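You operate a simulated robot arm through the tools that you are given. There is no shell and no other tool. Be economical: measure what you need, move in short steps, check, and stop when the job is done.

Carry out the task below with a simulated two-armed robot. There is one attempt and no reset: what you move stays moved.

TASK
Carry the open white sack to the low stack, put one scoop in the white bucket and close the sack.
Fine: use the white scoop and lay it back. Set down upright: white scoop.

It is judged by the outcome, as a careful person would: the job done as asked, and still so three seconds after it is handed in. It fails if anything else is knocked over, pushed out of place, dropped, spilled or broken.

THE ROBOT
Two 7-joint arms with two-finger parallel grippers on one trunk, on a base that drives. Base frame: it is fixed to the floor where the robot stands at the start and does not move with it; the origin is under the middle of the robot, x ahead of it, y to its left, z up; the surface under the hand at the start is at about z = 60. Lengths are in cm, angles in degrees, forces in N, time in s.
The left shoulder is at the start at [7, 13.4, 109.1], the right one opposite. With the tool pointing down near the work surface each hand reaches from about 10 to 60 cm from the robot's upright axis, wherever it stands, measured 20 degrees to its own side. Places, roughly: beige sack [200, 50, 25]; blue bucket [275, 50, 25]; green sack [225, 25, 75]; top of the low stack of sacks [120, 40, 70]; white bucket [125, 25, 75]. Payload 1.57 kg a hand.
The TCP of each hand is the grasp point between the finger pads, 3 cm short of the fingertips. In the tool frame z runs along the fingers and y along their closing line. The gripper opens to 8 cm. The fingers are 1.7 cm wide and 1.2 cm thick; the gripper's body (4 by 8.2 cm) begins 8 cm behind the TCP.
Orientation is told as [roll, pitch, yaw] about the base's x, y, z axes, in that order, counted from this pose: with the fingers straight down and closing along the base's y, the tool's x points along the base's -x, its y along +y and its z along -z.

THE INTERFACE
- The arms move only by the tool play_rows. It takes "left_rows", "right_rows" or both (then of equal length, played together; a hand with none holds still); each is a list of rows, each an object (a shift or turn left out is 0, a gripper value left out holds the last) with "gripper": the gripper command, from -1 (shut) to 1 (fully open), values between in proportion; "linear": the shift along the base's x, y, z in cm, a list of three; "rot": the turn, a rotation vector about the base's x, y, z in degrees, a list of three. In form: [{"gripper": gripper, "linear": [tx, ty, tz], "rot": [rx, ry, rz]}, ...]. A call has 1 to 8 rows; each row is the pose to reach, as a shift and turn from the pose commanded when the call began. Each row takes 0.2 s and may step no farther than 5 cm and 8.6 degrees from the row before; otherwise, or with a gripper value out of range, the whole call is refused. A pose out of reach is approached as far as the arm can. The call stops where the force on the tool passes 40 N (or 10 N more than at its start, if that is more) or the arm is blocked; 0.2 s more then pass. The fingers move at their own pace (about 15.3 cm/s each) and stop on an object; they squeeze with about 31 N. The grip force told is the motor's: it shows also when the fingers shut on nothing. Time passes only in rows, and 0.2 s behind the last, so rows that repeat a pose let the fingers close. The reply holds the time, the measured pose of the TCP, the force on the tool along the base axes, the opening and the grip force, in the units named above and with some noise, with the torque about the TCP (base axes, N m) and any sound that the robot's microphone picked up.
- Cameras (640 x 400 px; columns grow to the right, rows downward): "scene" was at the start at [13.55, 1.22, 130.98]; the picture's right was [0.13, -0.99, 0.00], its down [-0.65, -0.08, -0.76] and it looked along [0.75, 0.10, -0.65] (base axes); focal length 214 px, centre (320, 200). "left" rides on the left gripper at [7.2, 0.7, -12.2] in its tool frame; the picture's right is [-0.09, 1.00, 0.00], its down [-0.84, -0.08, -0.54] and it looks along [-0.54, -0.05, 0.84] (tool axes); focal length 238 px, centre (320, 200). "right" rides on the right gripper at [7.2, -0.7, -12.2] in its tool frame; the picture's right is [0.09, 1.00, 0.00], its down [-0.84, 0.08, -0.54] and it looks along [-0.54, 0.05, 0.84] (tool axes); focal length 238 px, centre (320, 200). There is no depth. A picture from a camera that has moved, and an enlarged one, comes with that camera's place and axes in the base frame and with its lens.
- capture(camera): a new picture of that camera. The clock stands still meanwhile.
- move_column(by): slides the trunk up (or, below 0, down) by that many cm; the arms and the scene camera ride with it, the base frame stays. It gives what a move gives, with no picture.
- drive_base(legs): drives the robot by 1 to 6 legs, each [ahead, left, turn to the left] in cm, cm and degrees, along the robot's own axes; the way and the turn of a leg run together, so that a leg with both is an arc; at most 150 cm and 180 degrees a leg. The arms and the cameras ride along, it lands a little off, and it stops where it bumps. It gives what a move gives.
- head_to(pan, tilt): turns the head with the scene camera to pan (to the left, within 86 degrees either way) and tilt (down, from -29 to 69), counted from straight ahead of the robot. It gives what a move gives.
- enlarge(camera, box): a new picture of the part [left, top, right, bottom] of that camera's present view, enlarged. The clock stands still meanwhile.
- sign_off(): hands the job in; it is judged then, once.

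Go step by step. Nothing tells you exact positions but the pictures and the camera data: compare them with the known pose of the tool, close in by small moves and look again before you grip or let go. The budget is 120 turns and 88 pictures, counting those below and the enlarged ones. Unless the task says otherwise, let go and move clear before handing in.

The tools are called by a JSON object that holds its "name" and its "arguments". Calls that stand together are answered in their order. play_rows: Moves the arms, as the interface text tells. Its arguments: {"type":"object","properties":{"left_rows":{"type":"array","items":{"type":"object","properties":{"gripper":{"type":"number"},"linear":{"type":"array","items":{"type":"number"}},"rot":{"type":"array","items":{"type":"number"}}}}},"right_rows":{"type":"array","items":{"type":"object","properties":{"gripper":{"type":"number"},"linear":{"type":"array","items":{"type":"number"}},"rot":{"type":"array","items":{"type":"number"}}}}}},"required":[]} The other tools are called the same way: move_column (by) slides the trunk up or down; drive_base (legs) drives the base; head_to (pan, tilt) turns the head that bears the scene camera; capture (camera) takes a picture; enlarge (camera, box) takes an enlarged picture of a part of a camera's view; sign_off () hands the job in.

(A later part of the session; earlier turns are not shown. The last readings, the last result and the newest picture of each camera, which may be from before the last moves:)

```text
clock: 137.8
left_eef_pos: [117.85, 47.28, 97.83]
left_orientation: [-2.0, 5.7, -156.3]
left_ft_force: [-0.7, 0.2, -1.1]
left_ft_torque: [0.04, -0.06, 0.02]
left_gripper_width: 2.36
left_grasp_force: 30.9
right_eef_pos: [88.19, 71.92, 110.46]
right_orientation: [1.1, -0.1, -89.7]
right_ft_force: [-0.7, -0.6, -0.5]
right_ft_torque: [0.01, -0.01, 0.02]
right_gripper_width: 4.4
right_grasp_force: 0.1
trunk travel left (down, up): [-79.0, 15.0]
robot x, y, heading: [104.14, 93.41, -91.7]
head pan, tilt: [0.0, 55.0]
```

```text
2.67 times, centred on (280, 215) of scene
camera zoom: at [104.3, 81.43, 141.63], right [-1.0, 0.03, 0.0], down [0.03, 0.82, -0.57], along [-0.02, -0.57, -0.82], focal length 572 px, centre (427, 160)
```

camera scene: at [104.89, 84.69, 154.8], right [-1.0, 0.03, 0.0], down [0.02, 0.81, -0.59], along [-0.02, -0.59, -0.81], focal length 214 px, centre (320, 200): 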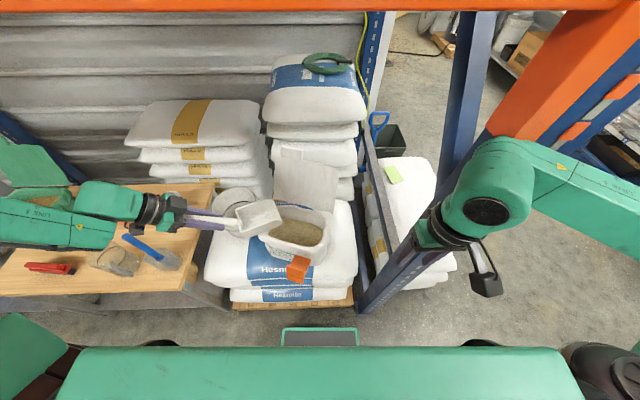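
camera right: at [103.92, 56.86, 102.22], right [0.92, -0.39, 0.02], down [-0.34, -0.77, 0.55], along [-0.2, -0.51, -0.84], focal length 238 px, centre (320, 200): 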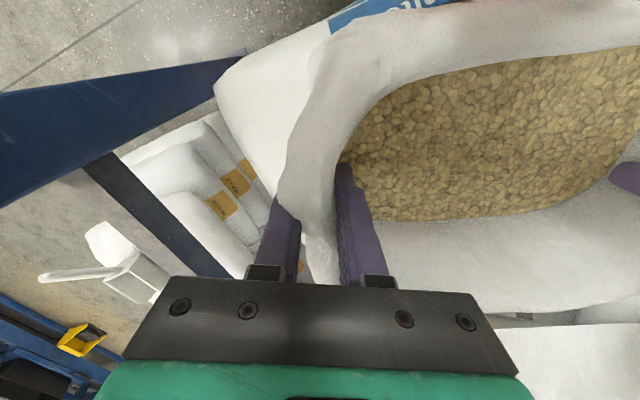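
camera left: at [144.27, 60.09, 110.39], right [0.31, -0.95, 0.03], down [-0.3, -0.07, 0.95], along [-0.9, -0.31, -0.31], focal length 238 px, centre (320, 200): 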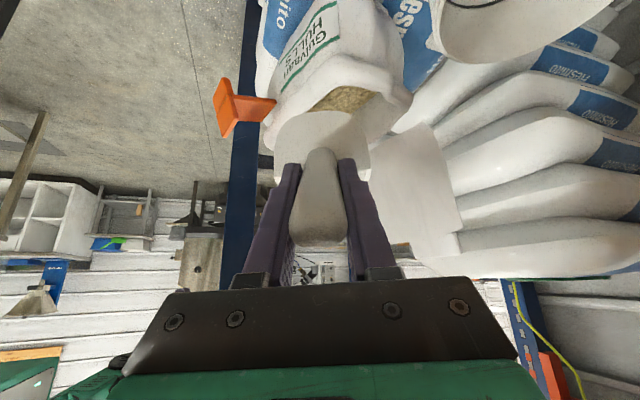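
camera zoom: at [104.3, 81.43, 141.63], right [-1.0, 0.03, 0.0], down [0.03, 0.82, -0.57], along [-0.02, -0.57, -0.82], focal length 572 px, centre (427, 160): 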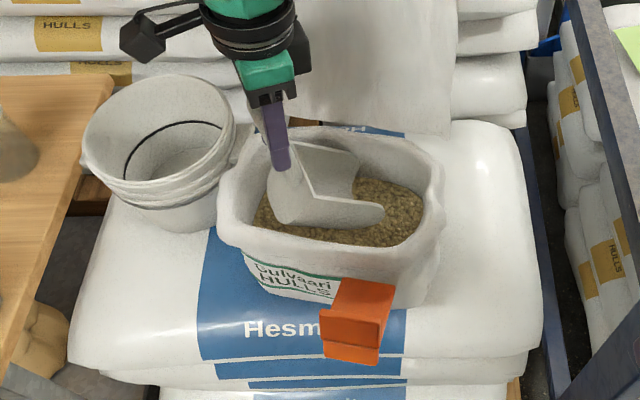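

{"name": "move_column", "arguments": {"by": -4}}

{"name": "enlarge", "arguments": {"camera": "scene", "box": [180, 140, 380, 290]}}

```text
clock: 138.6
left_eef_pos: [117.85, 47.17, 93.84]
left_orientation: [-2.0, 5.6, -156.3]
left_ft_force: [-0.5, -0.2, -1.4]
left_ft_torque: [0.03, -0.03, -0.01]
left_gripper_width: 2.37
left_grasp_force: 30.6
right_eef_pos: [88.31, 71.89, 106.41]
right_orientation: [1.1, 0.0, -89.7]
right_ft_force: [-0.9, 0.3, -0.2]
right_ft_torque: [0.0, 0.0, 0.01]
right_gripper_width: 4.41
right_grasp_force: 0.0
trunk travel left (down, up): [-75.0, 19.0]
robot x, y, heading: [104.22, 93.36, -91.9]
head pan, tilt: [0.0, 55.0]
```

```text
2.67 times, centred on (280, 215) of scene
camera zoom: at [104.3, 81.42, 137.63], right [-1.0, 0.03, 0.0], down [0.03, 0.82, -0.57], along [-0.02, -0.57, -0.82], focal length 572 px, centre (427, 160)
```

zoom: 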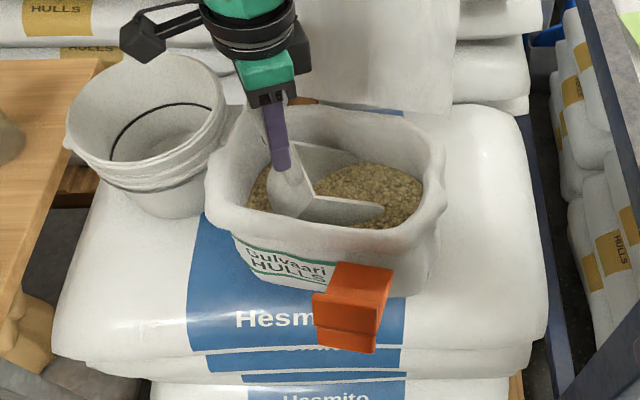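

The scoop is in the grain with no resistance. Now I sweep it level while drawing back and up.

{"name": "play_rows", "arguments": {"left_rows": [{"linear": [0.5, 0.2, -0.4], "rot": [-2.4, 5.5, 0]}, {"linear": [1.1, 0.5, -0.8], "rot": [-5.2, 11.9, 0]}, {"linear": [1.8, 0.8, -1.2], "rot": [-7.6, 17.4, 0]}, {"linear": [2.5, 1.1, -1.6], "rot": [-10, 22.9, 0]}, {"linear": [3.4, 1.5, -0.8], "rot": [-12.4, 28.4, 0]}, {"linear": [4.3, 1.9, 0.5], "rot": [-14.8, 33.9, 0]}, {"linear": [5.2, 2.3, 2.2], "rot": [-17.2, 39.4, 0]}, {"linear": [5.5, 2.4, 4.5], "rot": [-19.2, 44, 0]}]}}

{"name": "enlarge", "arguments": {"camera": "scene", "box": [180, 140, 380, 290]}}

```text
clock: 140.4
left_eef_pos: [123.42, 49.52, 98.49]
left_orientation: [-2.1, -42.4, -156.3]
left_ft_force: [-0.9, 1.8, -2.0]
left_ft_torque: [0.09, -0.24, 0.02]
left_gripper_width: 2.39
left_grasp_force: 30.5
right_eef_pos: [88.25, 71.92, 106.35]
right_orientation: [1.1, 0.0, -89.7]
right_ft_force: [0.2, -0.7, 0.3]
right_ft_torque: [0.0, -0.01, 0.01]
right_gripper_width: 4.41
right_grasp_force: 0.0
trunk travel left (down, up): [-75.0, 19.0]
robot x, y, heading: [104.44, 93.09, -91.8]
head pan, tilt: [0.0, 55.0]
```

```text
2.67 times, centred on (280, 215) of scene
camera zoom: at [104.33, 81.43, 137.64], right [-1.0, 0.03, 0.0], down [0.03, 0.82, -0.57], along [-0.02, -0.57, -0.82], focal length 572 px, centre (427, 160)
```

zoom: 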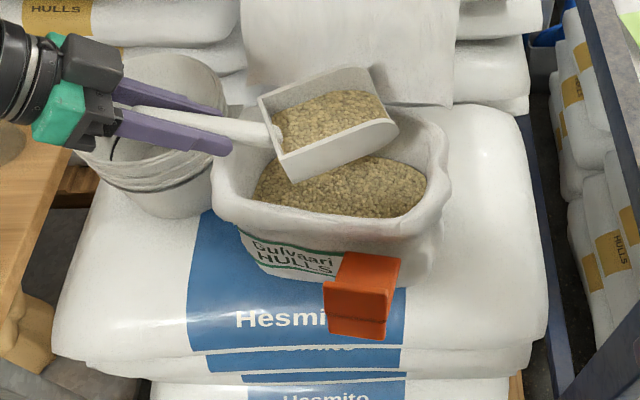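

The scoop is full. I raise it and draw it clear of the flap, then shift the base left and ahead so the bucket is in comfortable reach.

{"name": "play_rows", "arguments": {"left_rows": [{"linear": [1.5, 0.7, 3]}, {"linear": [3.5, 1.6, 5]}, {"linear": [6, 2.7, 7]}, {"linear": [9, 4, 8]}]}}

{"name": "drive_base", "arguments": {"legs": [[0, 11, 0], [6, 0, 0]]}}

{"name": "capture", "arguments": {"camera": "scene"}}

```text
clock: 141.4
left_eef_pos: [132.56, 53.59, 106.27]
left_orientation: [-2.2, -42.2, -156.2]
left_ft_force: [0.3, 0.7, -2.1]
left_ft_torque: [0.11, -0.22, -0.02]
left_gripper_width: 2.39
left_grasp_force: 30.9
right_eef_pos: [88.22, 71.95, 106.5]
right_orientation: [1.0, -0.1, -89.8]
right_ft_force: [-0.1, -0.1, -0.2]
right_ft_torque: [-0.02, 0.01, -0.03]
right_gripper_width: 4.41
right_grasp_force: 0.1
trunk travel left (down, up): [-75.0, 19.0]
robot x, y, heading: [104.76, 93.4, -91.7]
head pan, tilt: [0.0, 55.0]
```

```text
clock: 143.2
left_eef_pos: [143.28, 49.0, 106.6]
left_orientation: [-1.7, -42.4, -157.1]
left_ft_force: [0.3, 0.2, -2.2]
left_ft_torque: [0.07, -0.22, 0.01]
left_gripper_width: 2.4
left_grasp_force: 30.7
right_eef_pos: [99.18, 67.69, 106.54]
right_orientation: [0.8, -0.5, -90.4]
right_ft_force: [1.0, 0.5, -0.2]
right_ft_torque: [0.02, 0.02, 0.03]
right_gripper_width: 4.4
right_grasp_force: 0.0
trunk travel left (down, up): [-75.0, 19.0]
robot x, y, heading: [115.6, 88.33, -92.1]
head pan, tilt: [0.0, 55.0]
stopped in leg 2: the robot was blocked; the commanded pose is now the measured one
```

```text
27 pictures are left
camera scene: at [115.45, 77.42, 137.76], right [-1.0, 0.04, 0.0], down [0.03, 0.81, -0.58], along [-0.03, -0.58, -0.81], focal length 214 px, centre (320, 200)
```

scene: 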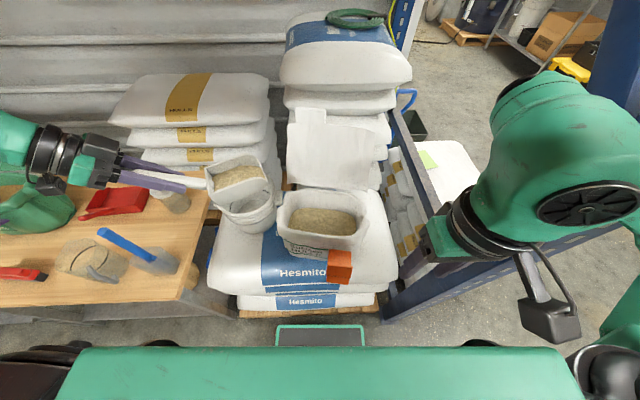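

The robot is against the pallet; scoop level with load. I move it over the bucket, starting the tilt gently.

{"name": "play_rows", "arguments": {"left_rows": [{"linear": [1.5, -1.8, 0]}, {"linear": [3, -3.6, 0], "rot": [2, -4.6, 0]}, {"linear": [4.4, -5.4, 0], "rot": [4.6, -10.8, 0]}, {"linear": [5.7, -7.1, 0], "rot": [7, -16.6, 0]}]}}

{"name": "enlarge", "arguments": {"camera": "scene", "box": [140, 100, 340, 250]}}

```text
clock: 144.2
left_eef_pos: [149.11, 42.06, 106.74]
left_orientation: [-1.3, -24.5, -156.9]
left_ft_force: [-0.8, 0.1, -2.3]
left_ft_torque: [0.08, -0.18, -0.02]
left_gripper_width: 2.38
left_grasp_force: 31.4
right_eef_pos: [99.13, 67.79, 106.48]
right_orientation: [0.8, -0.5, -90.2]
right_ft_force: [0.0, 0.1, -0.1]
right_ft_torque: [-0.01, 0.03, 0.0]
right_gripper_width: 4.4
right_grasp_force: 0.0
trunk travel left (down, up): [-75.0, 19.0]
robot x, y, heading: [115.84, 88.32, -92.2]
head pan, tilt: [0.0, 55.0]
```

```text
2.67 times, centred on (240, 175) of scene
camera zoom: at [115.42, 77.53, 137.76], right [-1.0, 0.04, 0.0], down [0.03, 0.81, -0.58], along [-0.02, -0.58, -0.81], focal length 572 px, centre (533, 267)
```

zoom: 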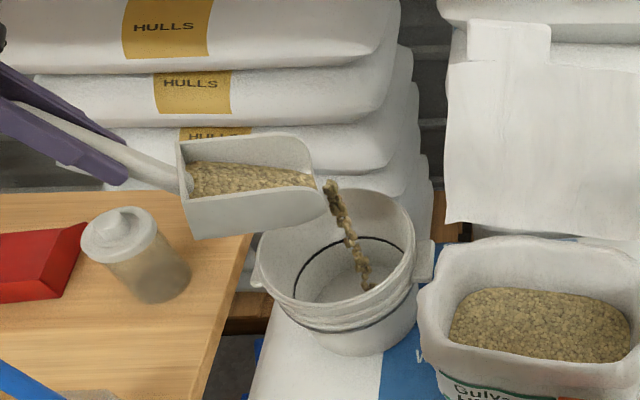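

It has begun to pour into the bucket already. I continue the tilt keeping the lip over the bucket's middle.

{"name": "play_rows", "arguments": {"left_rows": [{"linear": [-0.9, -0.4, 0], "rot": [2.7, -6.4, 0]}, {"linear": [-1.6, -0.7, 0], "rot": [4.5, -10.6, 0]}, {"linear": [-2.3, -1, 0], "rot": [5.9, -13.8, 0]}, {"linear": [-3.7, -1.6, 0], "rot": [8.6, -20.2, 0]}, {"linear": [-5.5, -2.3, 0], "rot": [11.7, -27.6, 0]}, {"linear": [-7.4, -3.1, 0], "rot": [14.4, -34, 0]}, {"linear": [-7.4, -3.1, 0], "rot": [14.4, -34, 0]}]}}

{"name": "enlarge", "arguments": {"camera": "scene", "box": [140, 100, 340, 250]}}

```text
clock: 145.8
left_eef_pos: [141.43, 39.03, 106.76]
left_orientation: [-1.2, 12.4, -156.6]
left_ft_force: [0.5, -0.1, -0.8]
left_ft_torque: [-0.02, -0.02, -0.01]
left_gripper_width: 2.38
left_grasp_force: 30.7
right_eef_pos: [99.03, 67.77, 106.55]
right_orientation: [0.8, -0.5, -90.1]
right_ft_force: [0.5, -0.8, 0.2]
right_ft_torque: [0.03, 0.01, -0.04]
right_gripper_width: 4.39
right_grasp_force: 0.0
trunk travel left (down, up): [-75.0, 19.0]
robot x, y, heading: [115.31, 88.07, -92.1]
head pan, tilt: [0.0, 55.0]
```

```text
2.67 times, centred on (240, 175) of scene
camera zoom: at [115.45, 77.52, 137.76], right [-1.0, 0.04, 0.0], down [0.03, 0.81, -0.58], along [-0.02, -0.58, -0.81], focal length 572 px, centre (533, 267)
```

zoom: 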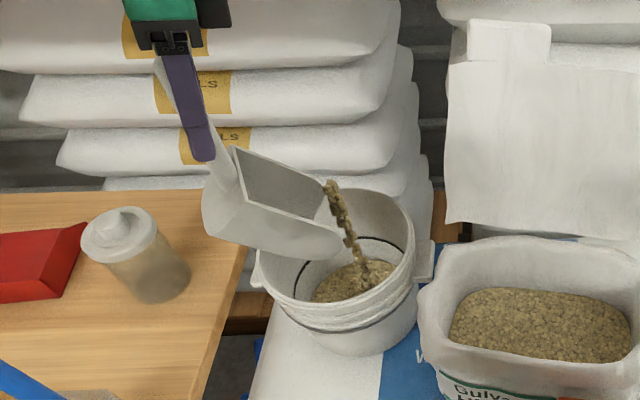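

The grain is in the bucket and the weight on the hand is back to the bare scoop. I hold a moment, then level the scoop and lift.

{"name": "play_rows", "arguments": {"left_rows": [{"linear": [-0.5, -0.2, 0], "rot": [2, -4.6, 0]}, {"linear": [-0.5, -0.2, 0], "rot": [2, -4.6, 0]}, {"linear": [-0.5, -0.2, 0], "rot": [2, -4.6, 0]}, {"linear": [-0.5, -0.2, 0], "rot": [2, -4.6, 0]}, {"linear": [-0.5, -0.2, 0], "rot": [2, -4.6, 0]}, {"linear": [-0.5, -0.2, 0], "rot": [2, -4.6, 0]}]}}

{"name": "enlarge", "arguments": {"camera": "scene", "box": [140, 100, 340, 250]}}

```text
clock: 147.2
left_eef_pos: [140.94, 38.68, 106.86]
left_orientation: [-1.3, 17.4, -156.4]
left_ft_force: [0.2, -0.8, -2.2]
left_ft_torque: [0.02, 0.0, 0.0]
left_gripper_width: 2.35
left_grasp_force: 31.0
right_eef_pos: [99.09, 67.8, 106.51]
right_orientation: [0.7, -0.4, -90.1]
right_ft_force: [-0.9, 0.2, 0.0]
right_ft_torque: [-0.02, 0.01, 0.02]
right_gripper_width: 4.39
right_grasp_force: 0.1
trunk travel left (down, up): [-75.0, 19.0]
robot x, y, heading: [115.64, 88.22, -92.1]
head pan, tilt: [0.0, 55.0]
```

```text
2.67 times, centred on (240, 175) of scene
camera zoom: at [115.45, 77.52, 137.76], right [-1.0, 0.04, 0.0], down [0.03, 0.81, -0.58], along [-0.02, -0.58, -0.81], focal length 572 px, centre (533, 267)
```

zoom: 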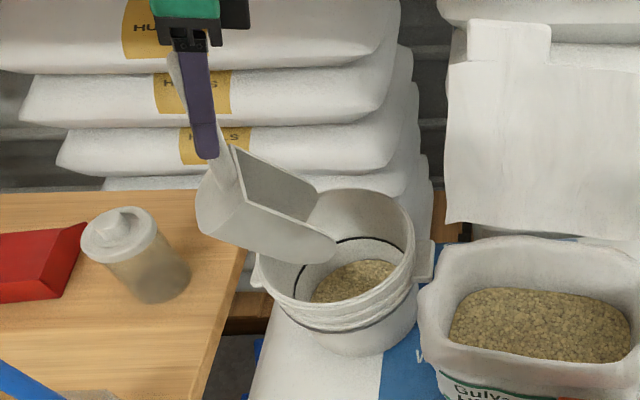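

One scoop is in the bucket. Now the flap: I level the left hand's scoop out of the way and turn the right hand so its fingers can straddle the flap's top edge.

{"name": "play_rows", "arguments": {"left_rows": [{"linear": [0.3, 1, 1], "rot": [-3, 6.9, 0]}, {"linear": [0.6, 2.5, 2], "rot": [-6, 13.8, 0]}, {"linear": [0.9, 4, 3], "rot": [-9, 20.7, 0]}, {"linear": [1.2, 5.5, 4], "rot": [-12, 27.6, 0]}, {"linear": [1.5, 7, 5], "rot": [-15, 34.5, 0]}, {"linear": [1.8, 8.5, 5], "rot": [-18, 41.4, 0]}, {"linear": [2, 10, 5], "rot": [-21, 48.3, 0]}, {"linear": [2, 11, 5], "rot": [-22.5, 52, 0]}], "right_rows": [{"linear": [0, -1, 1], "rot": [0, 0, 7.5]}, {"linear": [0, -2, 2], "rot": [0, 0, 15]}, {"linear": [0, -3, 3], "rot": [0, 0, 22.5]}, {"linear": [0, -4, 4], "rot": [0, 0, 30]}, {"linear": [0, -5, 5], "rot": [0, 0, 37.5]}, {"linear": [0, -6, 6], "rot": [0, 0, 45]}, {"linear": [0, -7, 7], "rot": [0, 0, 52.5]}, {"linear": [0, -8, 8], "rot": [0, 0, 60], "gripper": 1}]}}

{"name": "play_rows", "arguments": {"right_rows": [{"linear": [0, -2, 0.5], "rot": [-5.8, 3.3, 0]}, {"linear": [0.5, -5, 1], "rot": [-11.6, 6.7, 0]}, {"linear": [1, -8, 1.5], "rot": [-17.4, 10, 0]}, {"linear": [1.5, -11, 2], "rot": [-17.4, 10, 0]}, {"linear": [2, -14, 2], "rot": [-17.4, 10, 0]}]}}

{"name": "capture", "arguments": {"camera": "scene"}}

{"name": "capture", "arguments": {"camera": "right"}}

```text
clock: 149.2
left_eef_pos: [143.39, 51.28, 111.98]
left_orientation: [-0.6, -40.1, -158.3]
left_ft_force: [0.5, 0.3, -1.1]
left_ft_torque: [0.06, -0.11, -0.03]
left_gripper_width: 2.37
left_grasp_force: 30.5
right_eef_pos: [101.15, 63.22, 114.96]
right_orientation: [-0.9, -0.1, -31.0]
right_ft_force: [-0.2, 0.1, 0.1]
right_ft_torque: [0.03, 0.02, 0.02]
right_gripper_width: 7.98
right_grasp_force: 0.1
right hand out of reach, approached as far as the arm can: row 8
trunk travel left (down, up): [-75.0, 19.0]
robot x, y, heading: [114.96, 88.7, -93.0]
head pan, tilt: [0.0, 55.0]
stopped in row 8 (left hand): the arm was blocked; the commanded pose is now the measured one
```

```text
clock: 150.7
left_eef_pos: [138.81, 50.62, 112.48]
left_orientation: [0.0, -39.6, -161.6]
left_ft_force: [0.6, 0.1, -0.9]
left_ft_torque: [0.03, -0.12, -0.01]
left_gripper_width: 2.38
left_grasp_force: 30.6
right_eef_pos: [99.24, 58.32, 115.99]
right_orientation: [-20.8, -1.3, -34.3]
right_ft_force: [1.2, -0.3, -0.6]
right_ft_torque: [-0.02, -0.01, -0.05]
right_gripper_width: 8.0
right_grasp_force: 0.1
right hand out of reach, approached as far as the arm can: row 1, 2, 3, 4, 5
trunk travel left (down, up): [-75.0, 19.0]
robot x, y, heading: [113.64, 89.17, -96.1]
head pan, tilt: [0.0, 55.0]
stopped in row 5 (right hand): the arm was blocked; the commanded pose is now the measured one
```

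```text
23 pictures are left
camera scene: at [113.06, 80.51, 138.01], right [-0.99, 0.1, 0.0], down [0.08, 0.8, -0.6], along [-0.06, -0.59, -0.8], focal length 214 px, centre (320, 200)
```

scene: 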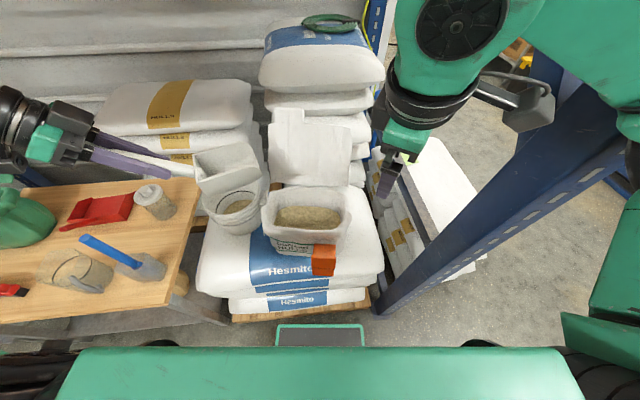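

```text
22 pictures are left
camera right: at [95.19, 65.54, 127.58], right [0.46, 0.82, -0.35], down [0.83, -0.25, 0.5], along [0.32, -0.52, -0.79], focal length 238 px, centre (320, 200)
```

right: 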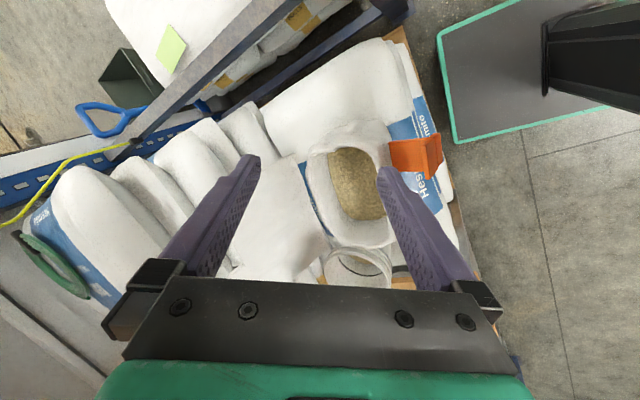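

The right elbow was against the post. I back off and shift the base left, so the right arm works clear of the post.

{"name": "drive_base", "arguments": {"legs": [[-5, 0, 0], [0, 14, 0], [0, 0, 4], [3, 0, 0]]}}

{"name": "capture", "arguments": {"camera": "scene"}}

```text
clock: 151.3
left_eef_pos: [138.87, 50.38, 111.97]
left_orientation: [-0.5, -39.4, -161.5]
left_ft_force: [-0.5, -0.1, -1.6]
left_ft_torque: [0.04, -0.07, 0.04]
left_gripper_width: 2.37
left_grasp_force: 31.5
right_eef_pos: [99.23, 58.1, 116.14]
right_orientation: [-20.8, -1.3, -34.9]
right_ft_force: [-0.7, 0.5, -0.8]
right_ft_torque: [0.01, 0.01, 0.05]
right_gripper_width: 8.0
right_grasp_force: 0.1
trunk travel left (down, up): [-75.0, 19.0]
robot x, y, heading: [113.87, 89.15, -96.3]
head pan, tilt: [0.0, 55.0]
stopped in leg 1: the robot was blocked; the commanded pose is now the measured one
```

```text
21 pictures are left
camera scene: at [113.24, 80.15, 137.91], right [-0.99, 0.11, 0.0], down [0.09, 0.8, -0.59], along [-0.07, -0.59, -0.81], focal length 214 px, centre (320, 200)
```

scene: 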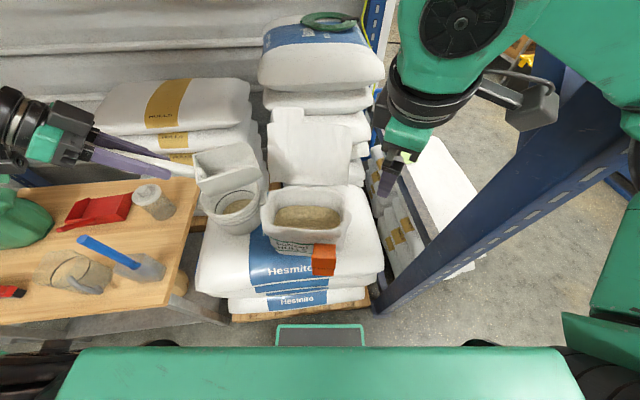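

The right elbow seems hooked around the post; I reverse the right arm's motions step by step.

{"name": "play_rows", "arguments": {"right_rows": [{"linear": [0.5, 1.2, 0], "rot": [5.8, -3.3, 0]}, {"linear": [1, 2.5, -0.5], "rot": [11.6, -6.7, 0]}, {"linear": [1.5, 4, -1], "rot": [17.4, -10, 0]}, {"linear": [1.9, 4.9, -1], "rot": [17.4, -10, 0]}]}}

{"name": "play_rows", "arguments": {"right_rows": [{"linear": [0, 0.6, -1], "rot": [0, 0, -7.5]}, {"linear": [-0.3, 1.2, -2], "rot": [0, 0, -15]}, {"linear": [-0.6, 1.8, -3], "rot": [0, 0, -22.5]}, {"linear": [-0.9, 2.4, -4], "rot": [0, 0, -30]}, {"linear": [-1.2, 3, -5], "rot": [0, 0, -37.5]}, {"linear": [-1.5, 3.6, -6], "rot": [0, 0, -45]}, {"linear": [-1.8, 4.2, -7], "rot": [0, 0, -52.5]}, {"linear": [-2, 4.6, -8], "rot": [0, 0, -60]}]}}

{"name": "capture", "arguments": {"camera": "scene"}}

```text
clock: 152.5
left_eef_pos: [139.09, 50.33, 111.79]
left_orientation: [-0.7, -39.9, -162.0]
left_ft_force: [0.4, -1.0, -2.0]
left_ft_torque: [0.07, -0.17, -0.01]
left_gripper_width: 2.37
left_grasp_force: 30.7
right_eef_pos: [101.57, 63.41, 114.94]
right_orientation: [-1.1, 0.6, -35.3]
right_ft_force: [-0.1, 0.4, 0.0]
right_ft_torque: [0.0, 0.04, -0.04]
right_gripper_width: 8.01
right_grasp_force: 0.1
trunk travel left (down, up): [-75.0, 19.0]
robot x, y, heading: [113.67, 89.62, -96.8]
head pan, tilt: [0.0, 55.0]
stopped in row 4 (right hand): the arm was blocked; the commanded pose is now the measured one
```

```text
clock: 154.3
left_eef_pos: [140.28, 49.09, 111.2]
left_orientation: [-1.7, -40.2, -160.9]
left_ft_force: [0.2, 0.2, -0.8]
left_ft_torque: [0.0, -0.11, 0.01]
left_gripper_width: 2.34
left_grasp_force: 31.4
right_eef_pos: [100.55, 66.27, 106.73]
right_orientation: [-0.6, 0.3, -94.9]
right_ft_force: [0.1, 0.7, -0.1]
right_ft_torque: [-0.01, -0.02, -0.01]
right_gripper_width: 8.03
right_grasp_force: 0.1
trunk travel left (down, up): [-75.0, 19.0]
robot x, y, heading: [113.56, 89.23, -96.5]
head pan, tilt: [0.0, 55.0]
```

```text
20 pictures are left
camera scene: at [115.14, 78.72, 137.74], right [-0.99, 0.11, 0.02], down [0.08, 0.81, -0.58], along [-0.08, -0.58, -0.81], focal length 214 px, centre (320, 200)
```

scene: 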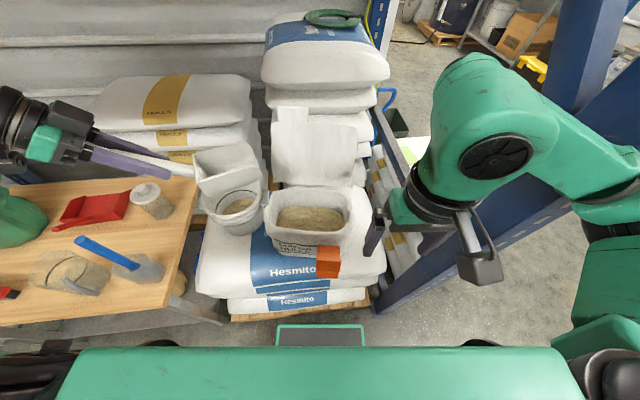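

Reversed. Now the base back, left and square again.

{"name": "drive_base", "arguments": {"legs": [[-5, 0, 0], [0, 13, 0], [0, 0, 4]]}}

```text
clock: 156.6
left_eef_pos: [154.15, 53.22, 111.3]
left_orientation: [-1.9, -38.8, -157.0]
left_ft_force: [-0.4, 0.7, -2.1]
left_ft_torque: [0.06, -0.11, 0.05]
left_gripper_width: 2.35
left_grasp_force: 31.5
right_eef_pos: [113.59, 67.79, 106.26]
right_orientation: [0.7, 0.9, -91.0]
right_ft_force: [-0.2, 0.6, 0.3]
right_ft_torque: [-0.01, -0.01, -0.01]
right_gripper_width: 8.01
right_grasp_force: 0.2
trunk travel left (down, up): [-75.0, 19.0]
robot x, y, heading: [127.04, 93.14, -92.8]
head pan, tilt: [0.0, 55.0]
```

From the last picture the flap's top edge runs at about y=30, z≈105, x 100–124 (hinge near y=36). I shift a little more left, then turn the right hand by +90° while still drawn back, and look.

{"name": "drive_base", "arguments": {"legs": [[0, 5, 2], [2, 0, 0]]}}

{"name": "play_rows", "arguments": {"right_rows": [{"linear": [0, 0, 1.5], "rot": [0, 0, 8]}, {"linear": [0, 0, 3], "rot": [0, 0, 16]}, {"linear": [0, 0, 4.5], "rot": [0, 0, 24]}, {"linear": [0, -1, 6], "rot": [0, 0, 32]}, {"linear": [0, -2, 7.5], "rot": [0, 0, 40]}, {"linear": [0, -3, 9], "rot": [0, 0, 48]}, {"linear": [0, -4, 10], "rot": [0, 0, 56]}, {"linear": [0, -5, 11], "rot": [0, 0, 64]}]}}

{"name": "play_rows", "arguments": {"right_rows": [{"linear": [0, -1, 0], "rot": [0, 0, 8]}, {"linear": [0, -2, 0], "rot": [0, 0, 16]}, {"linear": [0, -3, 0], "rot": [0, 0, 24]}]}}

{"name": "capture", "arguments": {"camera": "scene"}}

```text
clock: 157.9
left_eef_pos: [160.71, 52.38, 111.41]
left_orientation: [-1.6, -38.9, -155.1]
left_ft_force: [-0.7, -0.1, -1.1]
left_ft_torque: [-0.01, -0.13, 0.01]
left_gripper_width: 2.36
left_grasp_force: 30.4
right_eef_pos: [119.51, 65.52, 106.23]
right_orientation: [0.5, 0.8, -88.9]
right_ft_force: [-0.4, -0.1, 0.1]
right_ft_torque: [-0.03, -0.08, 0.02]
right_gripper_width: 8.0
right_grasp_force: 0.1
trunk travel left (down, up): [-75.0, 19.0]
robot x, y, heading: [132.56, 90.79, -90.5]
head pan, tilt: [0.0, 55.0]
```

```text
clock: 159.7
left_eef_pos: [160.76, 52.0, 111.26]
left_orientation: [-2.0, -38.8, -154.9]
left_ft_force: [-0.2, 0.5, -1.9]
left_ft_torque: [0.01, -0.12, 0.0]
left_gripper_width: 2.34
left_grasp_force: 31.1
right_eef_pos: [121.13, 61.6, 116.66]
right_orientation: [0.6, 1.0, -24.9]
right_ft_force: [0.0, 0.2, -0.2]
right_ft_torque: [0.01, 0.0, 0.0]
right_gripper_width: 8.01
right_grasp_force: 0.1
right hand out of reach, approached as far as the arm can: row 8
trunk travel left (down, up): [-75.0, 19.0]
robot x, y, heading: [132.15, 90.68, -90.4]
head pan, tilt: [0.0, 55.0]
```

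```text
clock: 160.5
left_eef_pos: [160.77, 51.98, 111.23]
left_orientation: [-1.9, -39.0, -155.0]
left_ft_force: [-0.2, 0.3, -1.4]
left_ft_torque: [0.02, -0.08, 0.02]
left_gripper_width: 2.37
left_grasp_force: 30.7
right_eef_pos: [126.44, 67.87, 114.39]
right_orientation: [0.6, 1.0, -1.1]
right_ft_force: [-0.1, 0.3, -0.3]
right_ft_torque: [-0.02, 0.0, 0.03]
right_gripper_width: 8.01
right_grasp_force: 0.1
right hand out of reach, approached as far as the arm can: row 1, 2, 3
trunk travel left (down, up): [-75.0, 19.0]
robot x, y, heading: [132.2, 91.11, -90.6]
head pan, tilt: [0.0, 55.0]
```

```text
19 pictures are left
camera scene: at [132.31, 78.62, 137.64], right [-1.0, 0.01, 0.0], down [0.01, 0.82, -0.57], along [-0.01, -0.57, -0.82], focal length 214 px, centre (320, 200)
```

scene: 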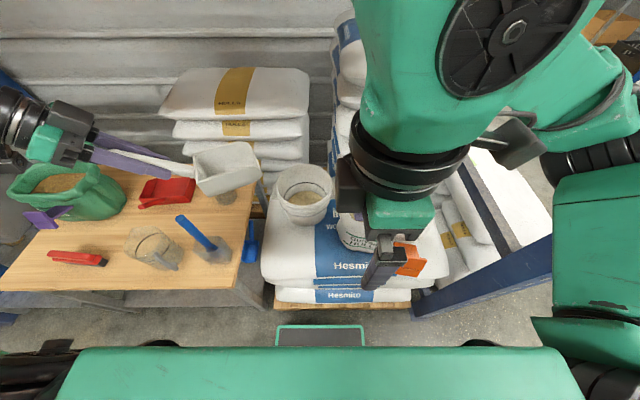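

Turning the hand that far cramps the arm. Better: keep the natural yaw, tilt the shut fingers forward over the flap's top edge, and hook it toward me. I turn the hand back first.

{"name": "play_rows", "arguments": {"right_rows": [{"linear": [-0.9, -0.7, 0], "rot": [0, 0, -8]}, {"linear": [-1.8, -1.4, 0], "rot": [0, 0, -16]}, {"linear": [-2.7, -2.1, 0], "rot": [0, 0, -24]}, {"linear": [-3.6, -2.8, 0], "rot": [0, 0, -32]}, {"linear": [-4.5, -3.5, 0], "rot": [0, 0, -40]}, {"linear": [-5.4, -4.2, 0], "rot": [0, 0, -48]}, {"linear": [-6.3, -5, 0], "rot": [0, 0, -56], "gripper": -1}, {"linear": [-7, -5, 0], "rot": [0, 0, -64]}]}}

{"name": "play_rows", "arguments": {"right_rows": [{"rot": [0, 0, -8]}, {"rot": [0, 0, -16]}, {"rot": [0, 0, -24]}]}}

{"name": "drive_base", "arguments": {"legs": [[0, -10, 0]]}}

```text
clock: 162.3
left_eef_pos: [160.67, 52.08, 111.4]
left_orientation: [-1.9, -38.9, -155.0]
left_ft_force: [-0.6, -0.3, -2.3]
left_ft_torque: [0.06, -0.13, 0.02]
left_gripper_width: 2.36
left_grasp_force: 30.7
right_eef_pos: [119.23, 62.59, 114.34]
right_orientation: [0.6, 1.1, -65.1]
right_ft_force: [0.4, 0.5, 0.6]
right_ft_torque: [0.01, -0.04, 0.0]
right_gripper_width: 0.0
right_grasp_force: 21.4
trunk travel left (down, up): [-75.0, 19.0]
robot x, y, heading: [131.9, 90.66, -90.5]
head pan, tilt: [0.0, 55.0]
```

```text
clock: 163.1
left_eef_pos: [160.64, 52.01, 111.34]
left_orientation: [-1.9, -38.9, -154.8]
left_ft_force: [0.4, 0.2, -0.7]
left_ft_torque: [0.06, -0.09, -0.04]
left_gripper_width: 2.37
left_grasp_force: 30.4
right_eef_pos: [119.25, 62.5, 114.37]
right_orientation: [0.6, 1.0, -89.0]
right_ft_force: [0.4, 0.1, -0.6]
right_ft_torque: [-0.04, -0.03, 0.0]
right_gripper_width: 0.0
right_grasp_force: 21.7
trunk travel left (down, up): [-75.0, 19.0]
robot x, y, heading: [132.5, 90.85, -90.6]
head pan, tilt: [0.0, 55.0]
```

```text
clock: 164.2
left_eef_pos: [151.16, 52.22, 111.17]
left_orientation: [-2.0, -39.1, -154.6]
left_ft_force: [0.5, -0.8, -1.5]
left_ft_torque: [0.04, -0.11, 0.01]
left_gripper_width: 2.36
left_grasp_force: 31.3
right_eef_pos: [109.67, 62.44, 114.3]
right_orientation: [0.4, 1.0, -88.8]
right_ft_force: [0.0, 0.1, -0.2]
right_ft_torque: [-0.01, 0.01, 0.01]
right_gripper_width: 0.02
right_grasp_force: 21.5
trunk travel left (down, up): [-75.0, 19.0]
robot x, y, heading: [122.53, 90.22, -90.4]
head pan, tilt: [0.0, 55.0]
```

Next I tilt the shut right hand forward and bring it up in front of the flap's top edge.

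{"name": "move_column", "arguments": {"by": 8}}

{"name": "play_rows", "arguments": {"right_rows": [{"linear": [-0.3, -3, 0], "rot": [-7, 0, 0]}, {"linear": [-0.6, -6.5, 0], "rot": [-14, 0, 0]}, {"linear": [-0.9, -10, 0], "rot": [-21, 0, 0]}, {"linear": [-1.2, -14, -1], "rot": [-28, 0, 0]}, {"linear": [-1.5, -18, -2], "rot": [-35, 0, 0]}, {"linear": [-1.7, -22, -3], "rot": [-42, 0, 0]}]}}

{"name": "capture", "arguments": {"camera": "scene"}}

{"name": "capture", "arguments": {"camera": "right"}}

```text
clock: 165.4
left_eef_pos: [151.0, 52.15, 119.28]
left_orientation: [-2.0, -39.0, -154.9]
left_ft_force: [-0.2, 0.1, -1.7]
left_ft_torque: [0.04, -0.09, 0.0]
left_gripper_width: 2.36
left_grasp_force: 31.4
right_eef_pos: [109.6, 62.51, 122.38]
right_orientation: [0.5, 1.0, -88.8]
right_ft_force: [-0.4, -1.0, -0.6]
right_ft_torque: [-0.01, 0.01, -0.02]
right_gripper_width: 0.0
right_grasp_force: 21.8
trunk travel left (down, up): [-83.0, 11.0]
robot x, y, heading: [122.42, 90.79, -90.2]
head pan, tilt: [0.0, 55.0]
```

```text
clock: 166.8
left_eef_pos: [151.08, 52.08, 119.16]
left_orientation: [-2.0, -38.9, -154.7]
left_ft_force: [0.5, -0.3, -0.8]
left_ft_torque: [0.03, -0.14, -0.01]
left_gripper_width: 2.35
left_grasp_force: 30.7
right_eef_pos: [107.49, 40.42, 119.27]
right_orientation: [-0.5, -41.1, -88.4]
right_ft_force: [0.3, -0.1, -0.2]
right_ft_torque: [0.0, -0.07, 0.01]
right_gripper_width: 0.0
right_grasp_force: 21.1
trunk travel left (down, up): [-83.0, 11.0]
robot x, y, heading: [122.28, 90.6, -90.5]
head pan, tilt: [0.0, 55.0]
```

```text
18 pictures are left
camera scene: at [122.44, 78.58, 145.62], right [-1.0, 0.01, 0.0], down [0.01, 0.82, -0.57], along [0.0, -0.57, -0.82], focal length 214 px, centre (320, 200)
```

scene: 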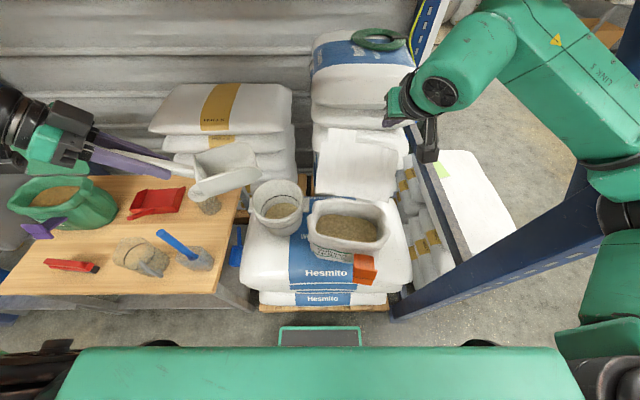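

```text
17 pictures are left
camera right: at [106.56, 53.77, 123.67], right [0.99, 0.09, -0.07], down [0.09, -0.27, 0.96], along [0.07, -0.96, -0.28], focal length 238 px, centre (320, 200)
```

right: 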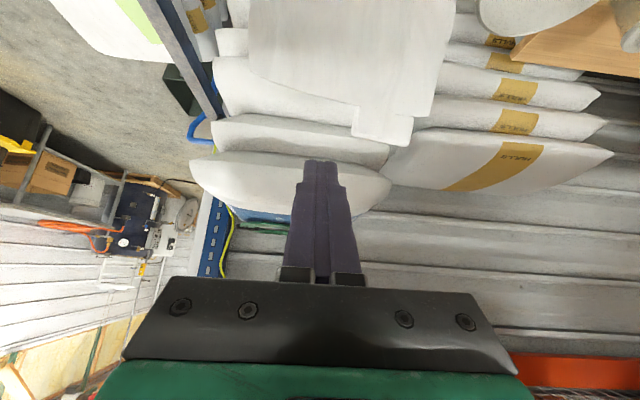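

{"name": "enlarge", "arguments": {"camera": "scene", "box": [290, 80, 450, 200]}}

```text
3.33 times, centred on (370, 140) of scene
camera zoom: at [122.44, 78.58, 145.62], right [-1.0, 0.01, 0.0], down [0.01, 0.82, -0.57], along [0.0, -0.57, -0.82], focal length 715 px, centre (153, 400)
```

zoom: 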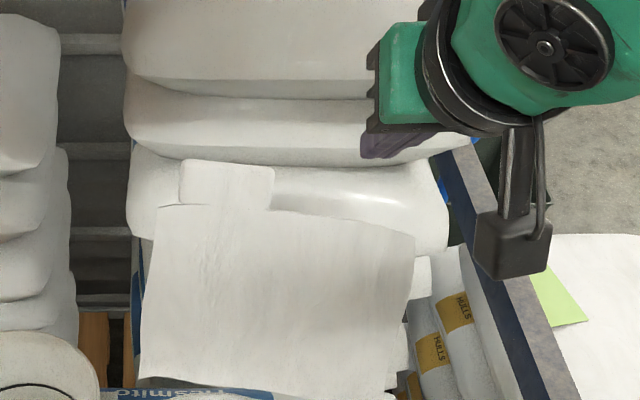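

The flap's top edge is at about y=31, z=103.5 for x≈106; the tab at (116, 27.5, 107.7). I step over the edge with the fingertips and go down behind it.

{"name": "drive_base", "arguments": {"legs": [[2, 0, 0]]}}

{"name": "play_rows", "arguments": {"right_rows": [{"linear": [-0.5, -2.3, -1.5]}, {"linear": [-1, -4.6, -3]}, {"linear": [-1.2, -7, -5]}, {"linear": [-1.2, -9.5, -7]}, {"linear": [-1.2, -10.5, -10]}, {"linear": [-1.2, -11, -13.5]}, {"linear": [-1.2, -11, -17]}]}}

{"name": "capture", "arguments": {"camera": "right"}}

```text
clock: 167.6
left_eef_pos: [150.98, 50.54, 119.48]
left_orientation: [-1.7, -38.9, -154.8]
left_ft_force: [-0.5, 1.2, -1.8]
left_ft_torque: [0.0, -0.15, 0.02]
left_gripper_width: 2.36
left_grasp_force: 31.5
right_eef_pos: [107.45, 38.94, 119.55]
right_orientation: [-0.5, -41.2, -88.4]
right_ft_force: [-0.4, 0.4, 0.1]
right_ft_torque: [0.0, -0.02, 0.02]
right_gripper_width: 0.0
right_grasp_force: 21.5
trunk travel left (down, up): [-83.0, 11.0]
robot x, y, heading: [122.14, 88.61, -90.4]
head pan, tilt: [0.0, 55.0]
```

```text
clock: 169.2
left_eef_pos: [151.04, 50.29, 119.26]
left_orientation: [-1.9, -38.9, -154.9]
left_ft_force: [-0.4, -0.2, -1.6]
left_ft_torque: [0.03, -0.1, 0.0]
left_gripper_width: 2.37
left_grasp_force: 30.8
right_eef_pos: [106.28, 27.41, 102.68]
right_orientation: [-0.2, -41.7, -88.6]
right_ft_force: [-2.3, -8.4, 17.8]
right_ft_torque: [0.54, -0.3, -0.08]
right_gripper_width: 0.0
right_grasp_force: 21.2
trunk travel left (down, up): [-83.0, 11.0]
robot x, y, heading: [122.61, 89.12, -90.6]
head pan, tilt: [0.0, 55.0]
```

```text
15 pictures are left
camera right: at [105.29, 40.79, 107.03], right [0.99, 0.09, -0.06], down [0.09, -0.26, 0.96], along [0.07, -0.96, -0.27], focal length 238 px, centre (320, 200)
```

right: 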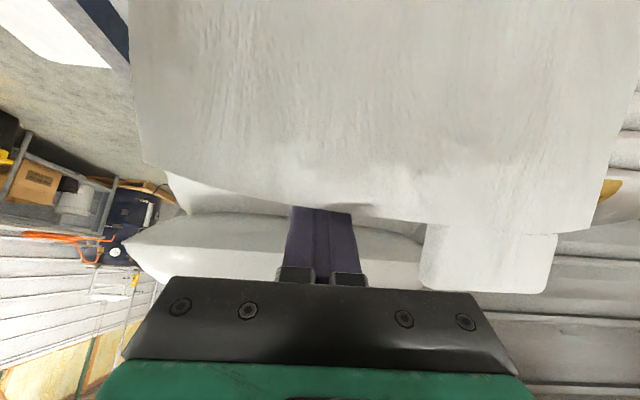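

The fingers are hooked behind the flap's edge. I pull it over toward the mouth along its arc.

{"name": "play_rows", "arguments": {"right_rows": [{"linear": [0, 1.5, 0.8]}, {"linear": [0, 3.5, 1.2]}, {"linear": [0, 5.5, 1.4]}, {"linear": [0, 8, 1.2]}, {"linear": [0, 10.5, 0.6]}, {"linear": [0, 13, -0.4]}, {"linear": [0, 15.5, -1.8]}, {"linear": [0, 17.5, -3.3]}]}}

{"name": "capture", "arguments": {"camera": "scene"}}

```text
clock: 171.0
left_eef_pos: [150.95, 50.28, 119.29]
left_orientation: [-1.9, -38.9, -154.7]
left_ft_force: [-0.2, -0.4, -1.3]
left_ft_torque: [0.04, -0.12, -0.01]
left_gripper_width: 2.36
left_grasp_force: 31.4
right_eef_pos: [106.23, 45.16, 98.96]
right_orientation: [-0.4, -41.0, -88.4]
right_ft_force: [0.6, -0.2, -0.9]
right_ft_torque: [0.0, -0.03, 0.01]
right_gripper_width: 0.02
right_grasp_force: 21.0
trunk travel left (down, up): [-83.0, 11.0]
robot x, y, heading: [122.38, 88.36, -90.4]
head pan, tilt: [0.0, 55.0]
```

```text
14 pictures are left
camera scene: at [122.41, 76.78, 145.64], right [-1.0, 0.01, 0.0], down [0.01, 0.82, -0.57], along [0.0, -0.57, -0.82], focal length 214 px, centre (320, 200)
```

scene: 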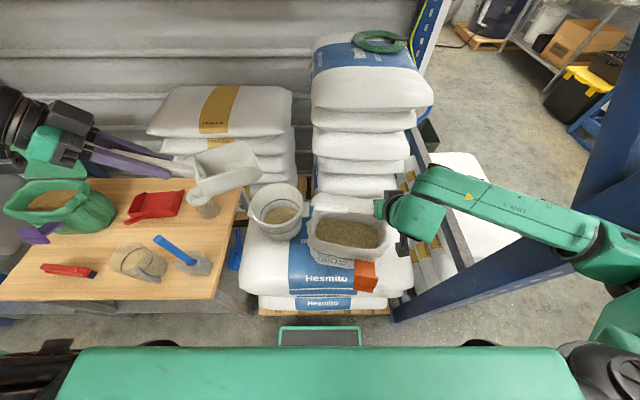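

{"name": "enlarge", "arguments": {"camera": "scene", "box": [280, 160, 440, 280]}}

```text
3.33 times, centred on (360, 220) of scene
camera zoom: at [122.41, 76.78, 145.64], right [-1.0, 0.01, 0.0], down [0.01, 0.82, -0.57], along [0.0, -0.57, -0.82], focal length 715 px, centre (187, 133)
```

zoom: 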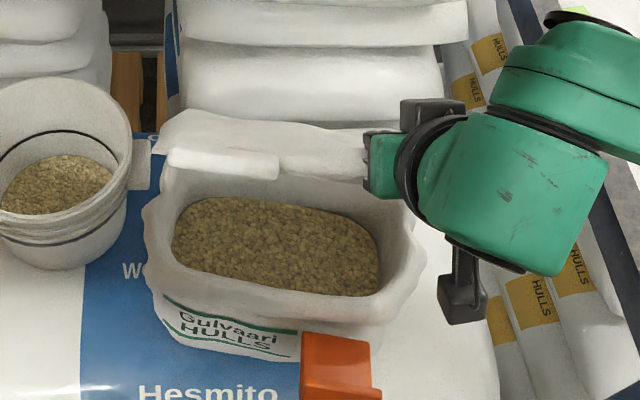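

The flap now leans toward me at about 55° and stays there. I continue the arc, pressing it down.

{"name": "play_rows", "arguments": {"right_rows": [{"linear": [0.5, 1.8, -0.6]}, {"linear": [1, 3.5, -1.5]}, {"linear": [1.5, 5.6, -2.7]}, {"linear": [2, 6.5, -4.5]}, {"linear": [2.5, 7.3, -6.5]}, {"linear": [2.5, 7.5, -7.5]}]}}

{"name": "enlarge", "arguments": {"camera": "scene", "box": [280, 160, 440, 280]}}

```text
clock: 172.4
left_eef_pos: [151.34, 50.65, 119.4]
left_orientation: [-1.7, -39.1, -154.9]
left_ft_force: [0.0, -0.2, -1.9]
left_ft_torque: [0.05, -0.09, 0.02]
left_gripper_width: 2.38
left_grasp_force: 30.7
right_eef_pos: [109.04, 52.5, 92.16]
right_orientation: [-0.6, -42.3, -88.3]
right_ft_force: [-1.4, -1.7, 37.9]
right_ft_torque: [-0.61, 0.03, 0.52]
right_gripper_width: 0.0
right_grasp_force: 21.7
trunk travel left (down, up): [-83.0, 11.0]
robot x, y, heading: [122.49, 88.65, -90.5]
head pan, tilt: [0.0, 55.0]
```

```text
3.33 times, centred on (360, 220) of scene
camera zoom: at [122.82, 77.29, 145.76], right [-1.0, 0.01, 0.0], down [0.0, 0.82, -0.58], along [-0.01, -0.58, -0.82], focal length 715 px, centre (187, 133)
```

zoom: 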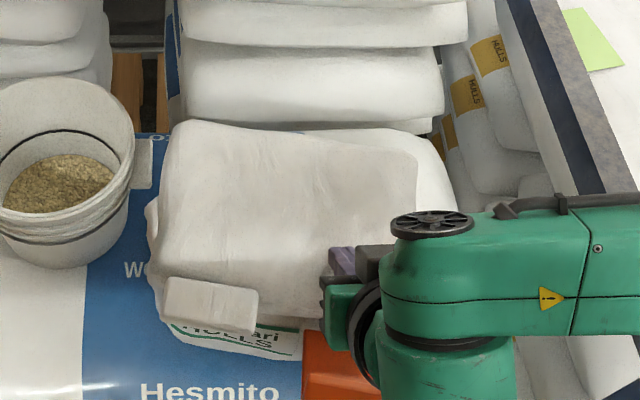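

The flap lies over the mouth. I lift the hand away and look whether it stays shut.

{"name": "play_rows", "arguments": {"right_rows": [{"linear": [0, 0.5, 3]}, {"linear": [0, 1, 7]}, {"linear": [-1, 3, 11]}, {"linear": [-2, 6, 14]}, {"linear": [-3, 10, 16]}, {"linear": [-4, 14, 18]}, {"linear": [-4, 17, 19]}, {"linear": [-4, 17, 19]}]}}

{"name": "enlarge", "arguments": {"camera": "scene", "box": [280, 160, 440, 280]}}

```text
clock: 174.2
left_eef_pos: [150.9, 50.2, 119.32]
left_orientation: [-1.9, -38.9, -154.8]
left_ft_force: [0.3, -0.1, -1.3]
left_ft_torque: [0.07, -0.13, -0.01]
left_gripper_width: 2.36
left_grasp_force: 30.7
right_eef_pos: [109.31, 52.11, 100.05]
right_orientation: [-0.1, -41.1, -88.3]
right_ft_force: [0.1, 0.4, -0.1]
right_ft_torque: [-0.03, -0.01, -0.04]
right_gripper_width: 0.01
right_grasp_force: 21.2
right hand out of reach, approached as far as the arm can: row 2, 3, 4, 5, 6, 7, 8
trunk travel left (down, up): [-83.0, 11.0]
robot x, y, heading: [122.19, 89.0, -90.4]
head pan, tilt: [0.0, 55.0]
```

```text
3.33 times, centred on (360, 220) of scene
camera zoom: at [122.4, 76.73, 145.63], right [-1.0, 0.01, 0.0], down [0.01, 0.82, -0.57], along [0.0, -0.57, -0.82], focal length 715 px, centre (187, 133)
```

zoom: 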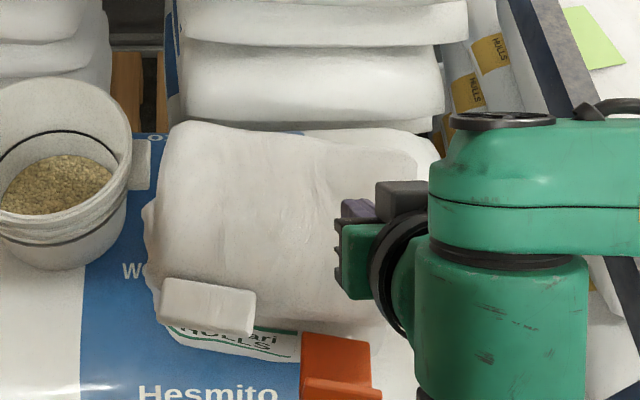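

The flap stays shut. I raise the trunk, untilt the right hand and take a close look at the closed sack and clip.

{"name": "move_column", "arguments": {"by": 10}}

{"name": "play_rows", "arguments": {"right_rows": [{"linear": [0, 1, 0.5], "rot": [7, 0, 0]}, {"linear": [0, 2.5, 1], "rot": [14, 0, 0]}, {"linear": [0, 4, 1], "rot": [21, 0, 0]}, {"linear": [0, 6, 1], "rot": [28, 0, 0]}, {"linear": [0, 8, 1], "rot": [35, 0, 0]}, {"linear": [0, 10, 1], "rot": [42, 0, 0]}]}}

{"name": "capture", "arguments": {"camera": "right"}}

```text
clock: 175.5
left_eef_pos: [151.05, 50.19, 129.3]
left_orientation: [-1.9, -39.0, -154.8]
left_ft_force: [0.0, 0.0, -0.6]
left_ft_torque: [0.05, -0.08, 0.04]
left_gripper_width: 2.35
left_grasp_force: 31.1
right_eef_pos: [109.2, 51.95, 109.99]
right_orientation: [-0.2, -41.1, -88.3]
right_ft_force: [-0.6, 0.2, -0.7]
right_ft_torque: [0.01, 0.0, 0.0]
right_gripper_width: 0.0
right_grasp_force: 21.1
trunk travel left (down, up): [-93.0, 1.0]
robot x, y, heading: [122.44, 88.9, -90.2]
head pan, tilt: [0.0, 55.0]
```

```text
clock: 176.9
left_eef_pos: [151.07, 50.11, 129.33]
left_orientation: [-2.0, -39.0, -154.7]
left_ft_force: [-0.7, 0.4, -0.9]
left_ft_torque: [0.06, -0.08, -0.02]
left_gripper_width: 2.37
left_grasp_force: 31.3
right_eef_pos: [109.21, 62.22, 111.12]
right_orientation: [1.0, 1.1, -88.7]
right_ft_force: [-0.3, -0.3, -0.5]
right_ft_torque: [-0.02, 0.01, -0.01]
right_gripper_width: 0.0
right_grasp_force: 21.1
trunk travel left (down, up): [-93.0, 1.0]
robot x, y, heading: [122.63, 88.77, -90.6]
head pan, tilt: [0.0, 55.0]
```

```text
10 pictures are left
camera right: at [108.24, 69.04, 123.37], right [0.99, 0.11, 0.02], down [0.09, -0.85, 0.53], along [0.08, -0.52, -0.85], focal length 238 px, centre (320, 200)
```

right: 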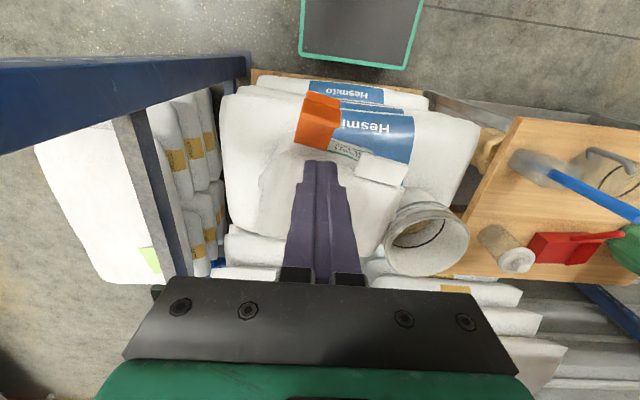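

The sack is closed and everything around stands. I drive back with the scoop to its place.

{"name": "drive_base", "arguments": {"legs": [[-34, 0, 0], [0, 0, 90.6], [-150, 0, 0], [-20, 0, 0], [0, -100, 0]]}}

```text
clock: 195.9
left_eef_pos: [-3.44, 48.26, 129.32]
left_orientation: [-2.0, -38.9, -61.2]
left_ft_force: [-0.2, 0.5, -0.8]
left_ft_torque: [0.09, 0.07, 0.01]
left_gripper_width: 2.36
left_grasp_force: 31.4
right_eef_pos: [-12.65, 5.88, 111.1]
right_orientation: [0.9, 1.0, 4.9]
right_ft_force: [0.6, -0.3, -0.2]
right_ft_torque: [0.01, -0.01, -0.02]
right_gripper_width: 0.0
right_grasp_force: 21.5
trunk travel left (down, up): [-93.0, 1.0]
robot x, y, heading: [-39.92, 17.23, 3.2]
head pan, tilt: [0.0, 55.0]
```

{"name": "drive_base", "arguments": {"legs": [[0, 0, -2.9], [40, 5.7, 0]]}}

{"name": "play_rows", "arguments": {"left_rows": [{"linear": [1, -0.5, -2], "rot": [0, 0, -7]}, {"linear": [2, -1, -5], "rot": [0, 0, -14]}, {"linear": [3, -2, -9], "rot": [0, 0, -21]}, {"linear": [4, -3, -13], "rot": [0, 0, -26]}, {"linear": [5, -4, -17], "rot": [0, 0, -26]}, {"linear": [6, -5, -21], "rot": [0, 0, -26]}, {"linear": [6, -6, -24], "rot": [0, 0, -26]}]}}

```text
clock: 198.8
left_eef_pos: [37.42, 52.3, 129.29]
left_orientation: [-1.8, -39.0, -63.8]
left_ft_force: [-0.5, 1.0, -1.7]
left_ft_torque: [0.14, 0.01, -0.02]
left_gripper_width: 2.37
left_grasp_force: 31.4
right_eef_pos: [26.15, 10.38, 111.14]
right_orientation: [1.1, 0.8, 2.2]
right_ft_force: [-0.1, -0.3, -0.5]
right_ft_torque: [-0.02, 0.01, -0.01]
right_gripper_width: 0.0
right_grasp_force: 21.3
trunk travel left (down, up): [-93.0, 1.0]
robot x, y, heading: [-0.73, 23.09, 0.4]
head pan, tilt: [0.0, 55.0]
```

```text
clock: 200.4
left_eef_pos: [43.79, 46.44, 105.16]
left_orientation: [-2.0, -38.8, -89.8]
left_ft_force: [0.4, -0.1, -1.6]
left_ft_torque: [0.11, 0.0, 0.01]
left_gripper_width: 2.38
left_grasp_force: 31.0
right_eef_pos: [26.47, 10.63, 111.01]
right_orientation: [1.1, 0.9, 2.4]
right_ft_force: [0.1, 0.6, -0.7]
right_ft_torque: [0.01, 0.0, 0.01]
right_gripper_width: 0.0
right_grasp_force: 21.5
trunk travel left (down, up): [-93.0, 1.0]
robot x, y, heading: [-0.98, 22.96, 0.7]
head pan, tilt: [0.0, 55.0]
```

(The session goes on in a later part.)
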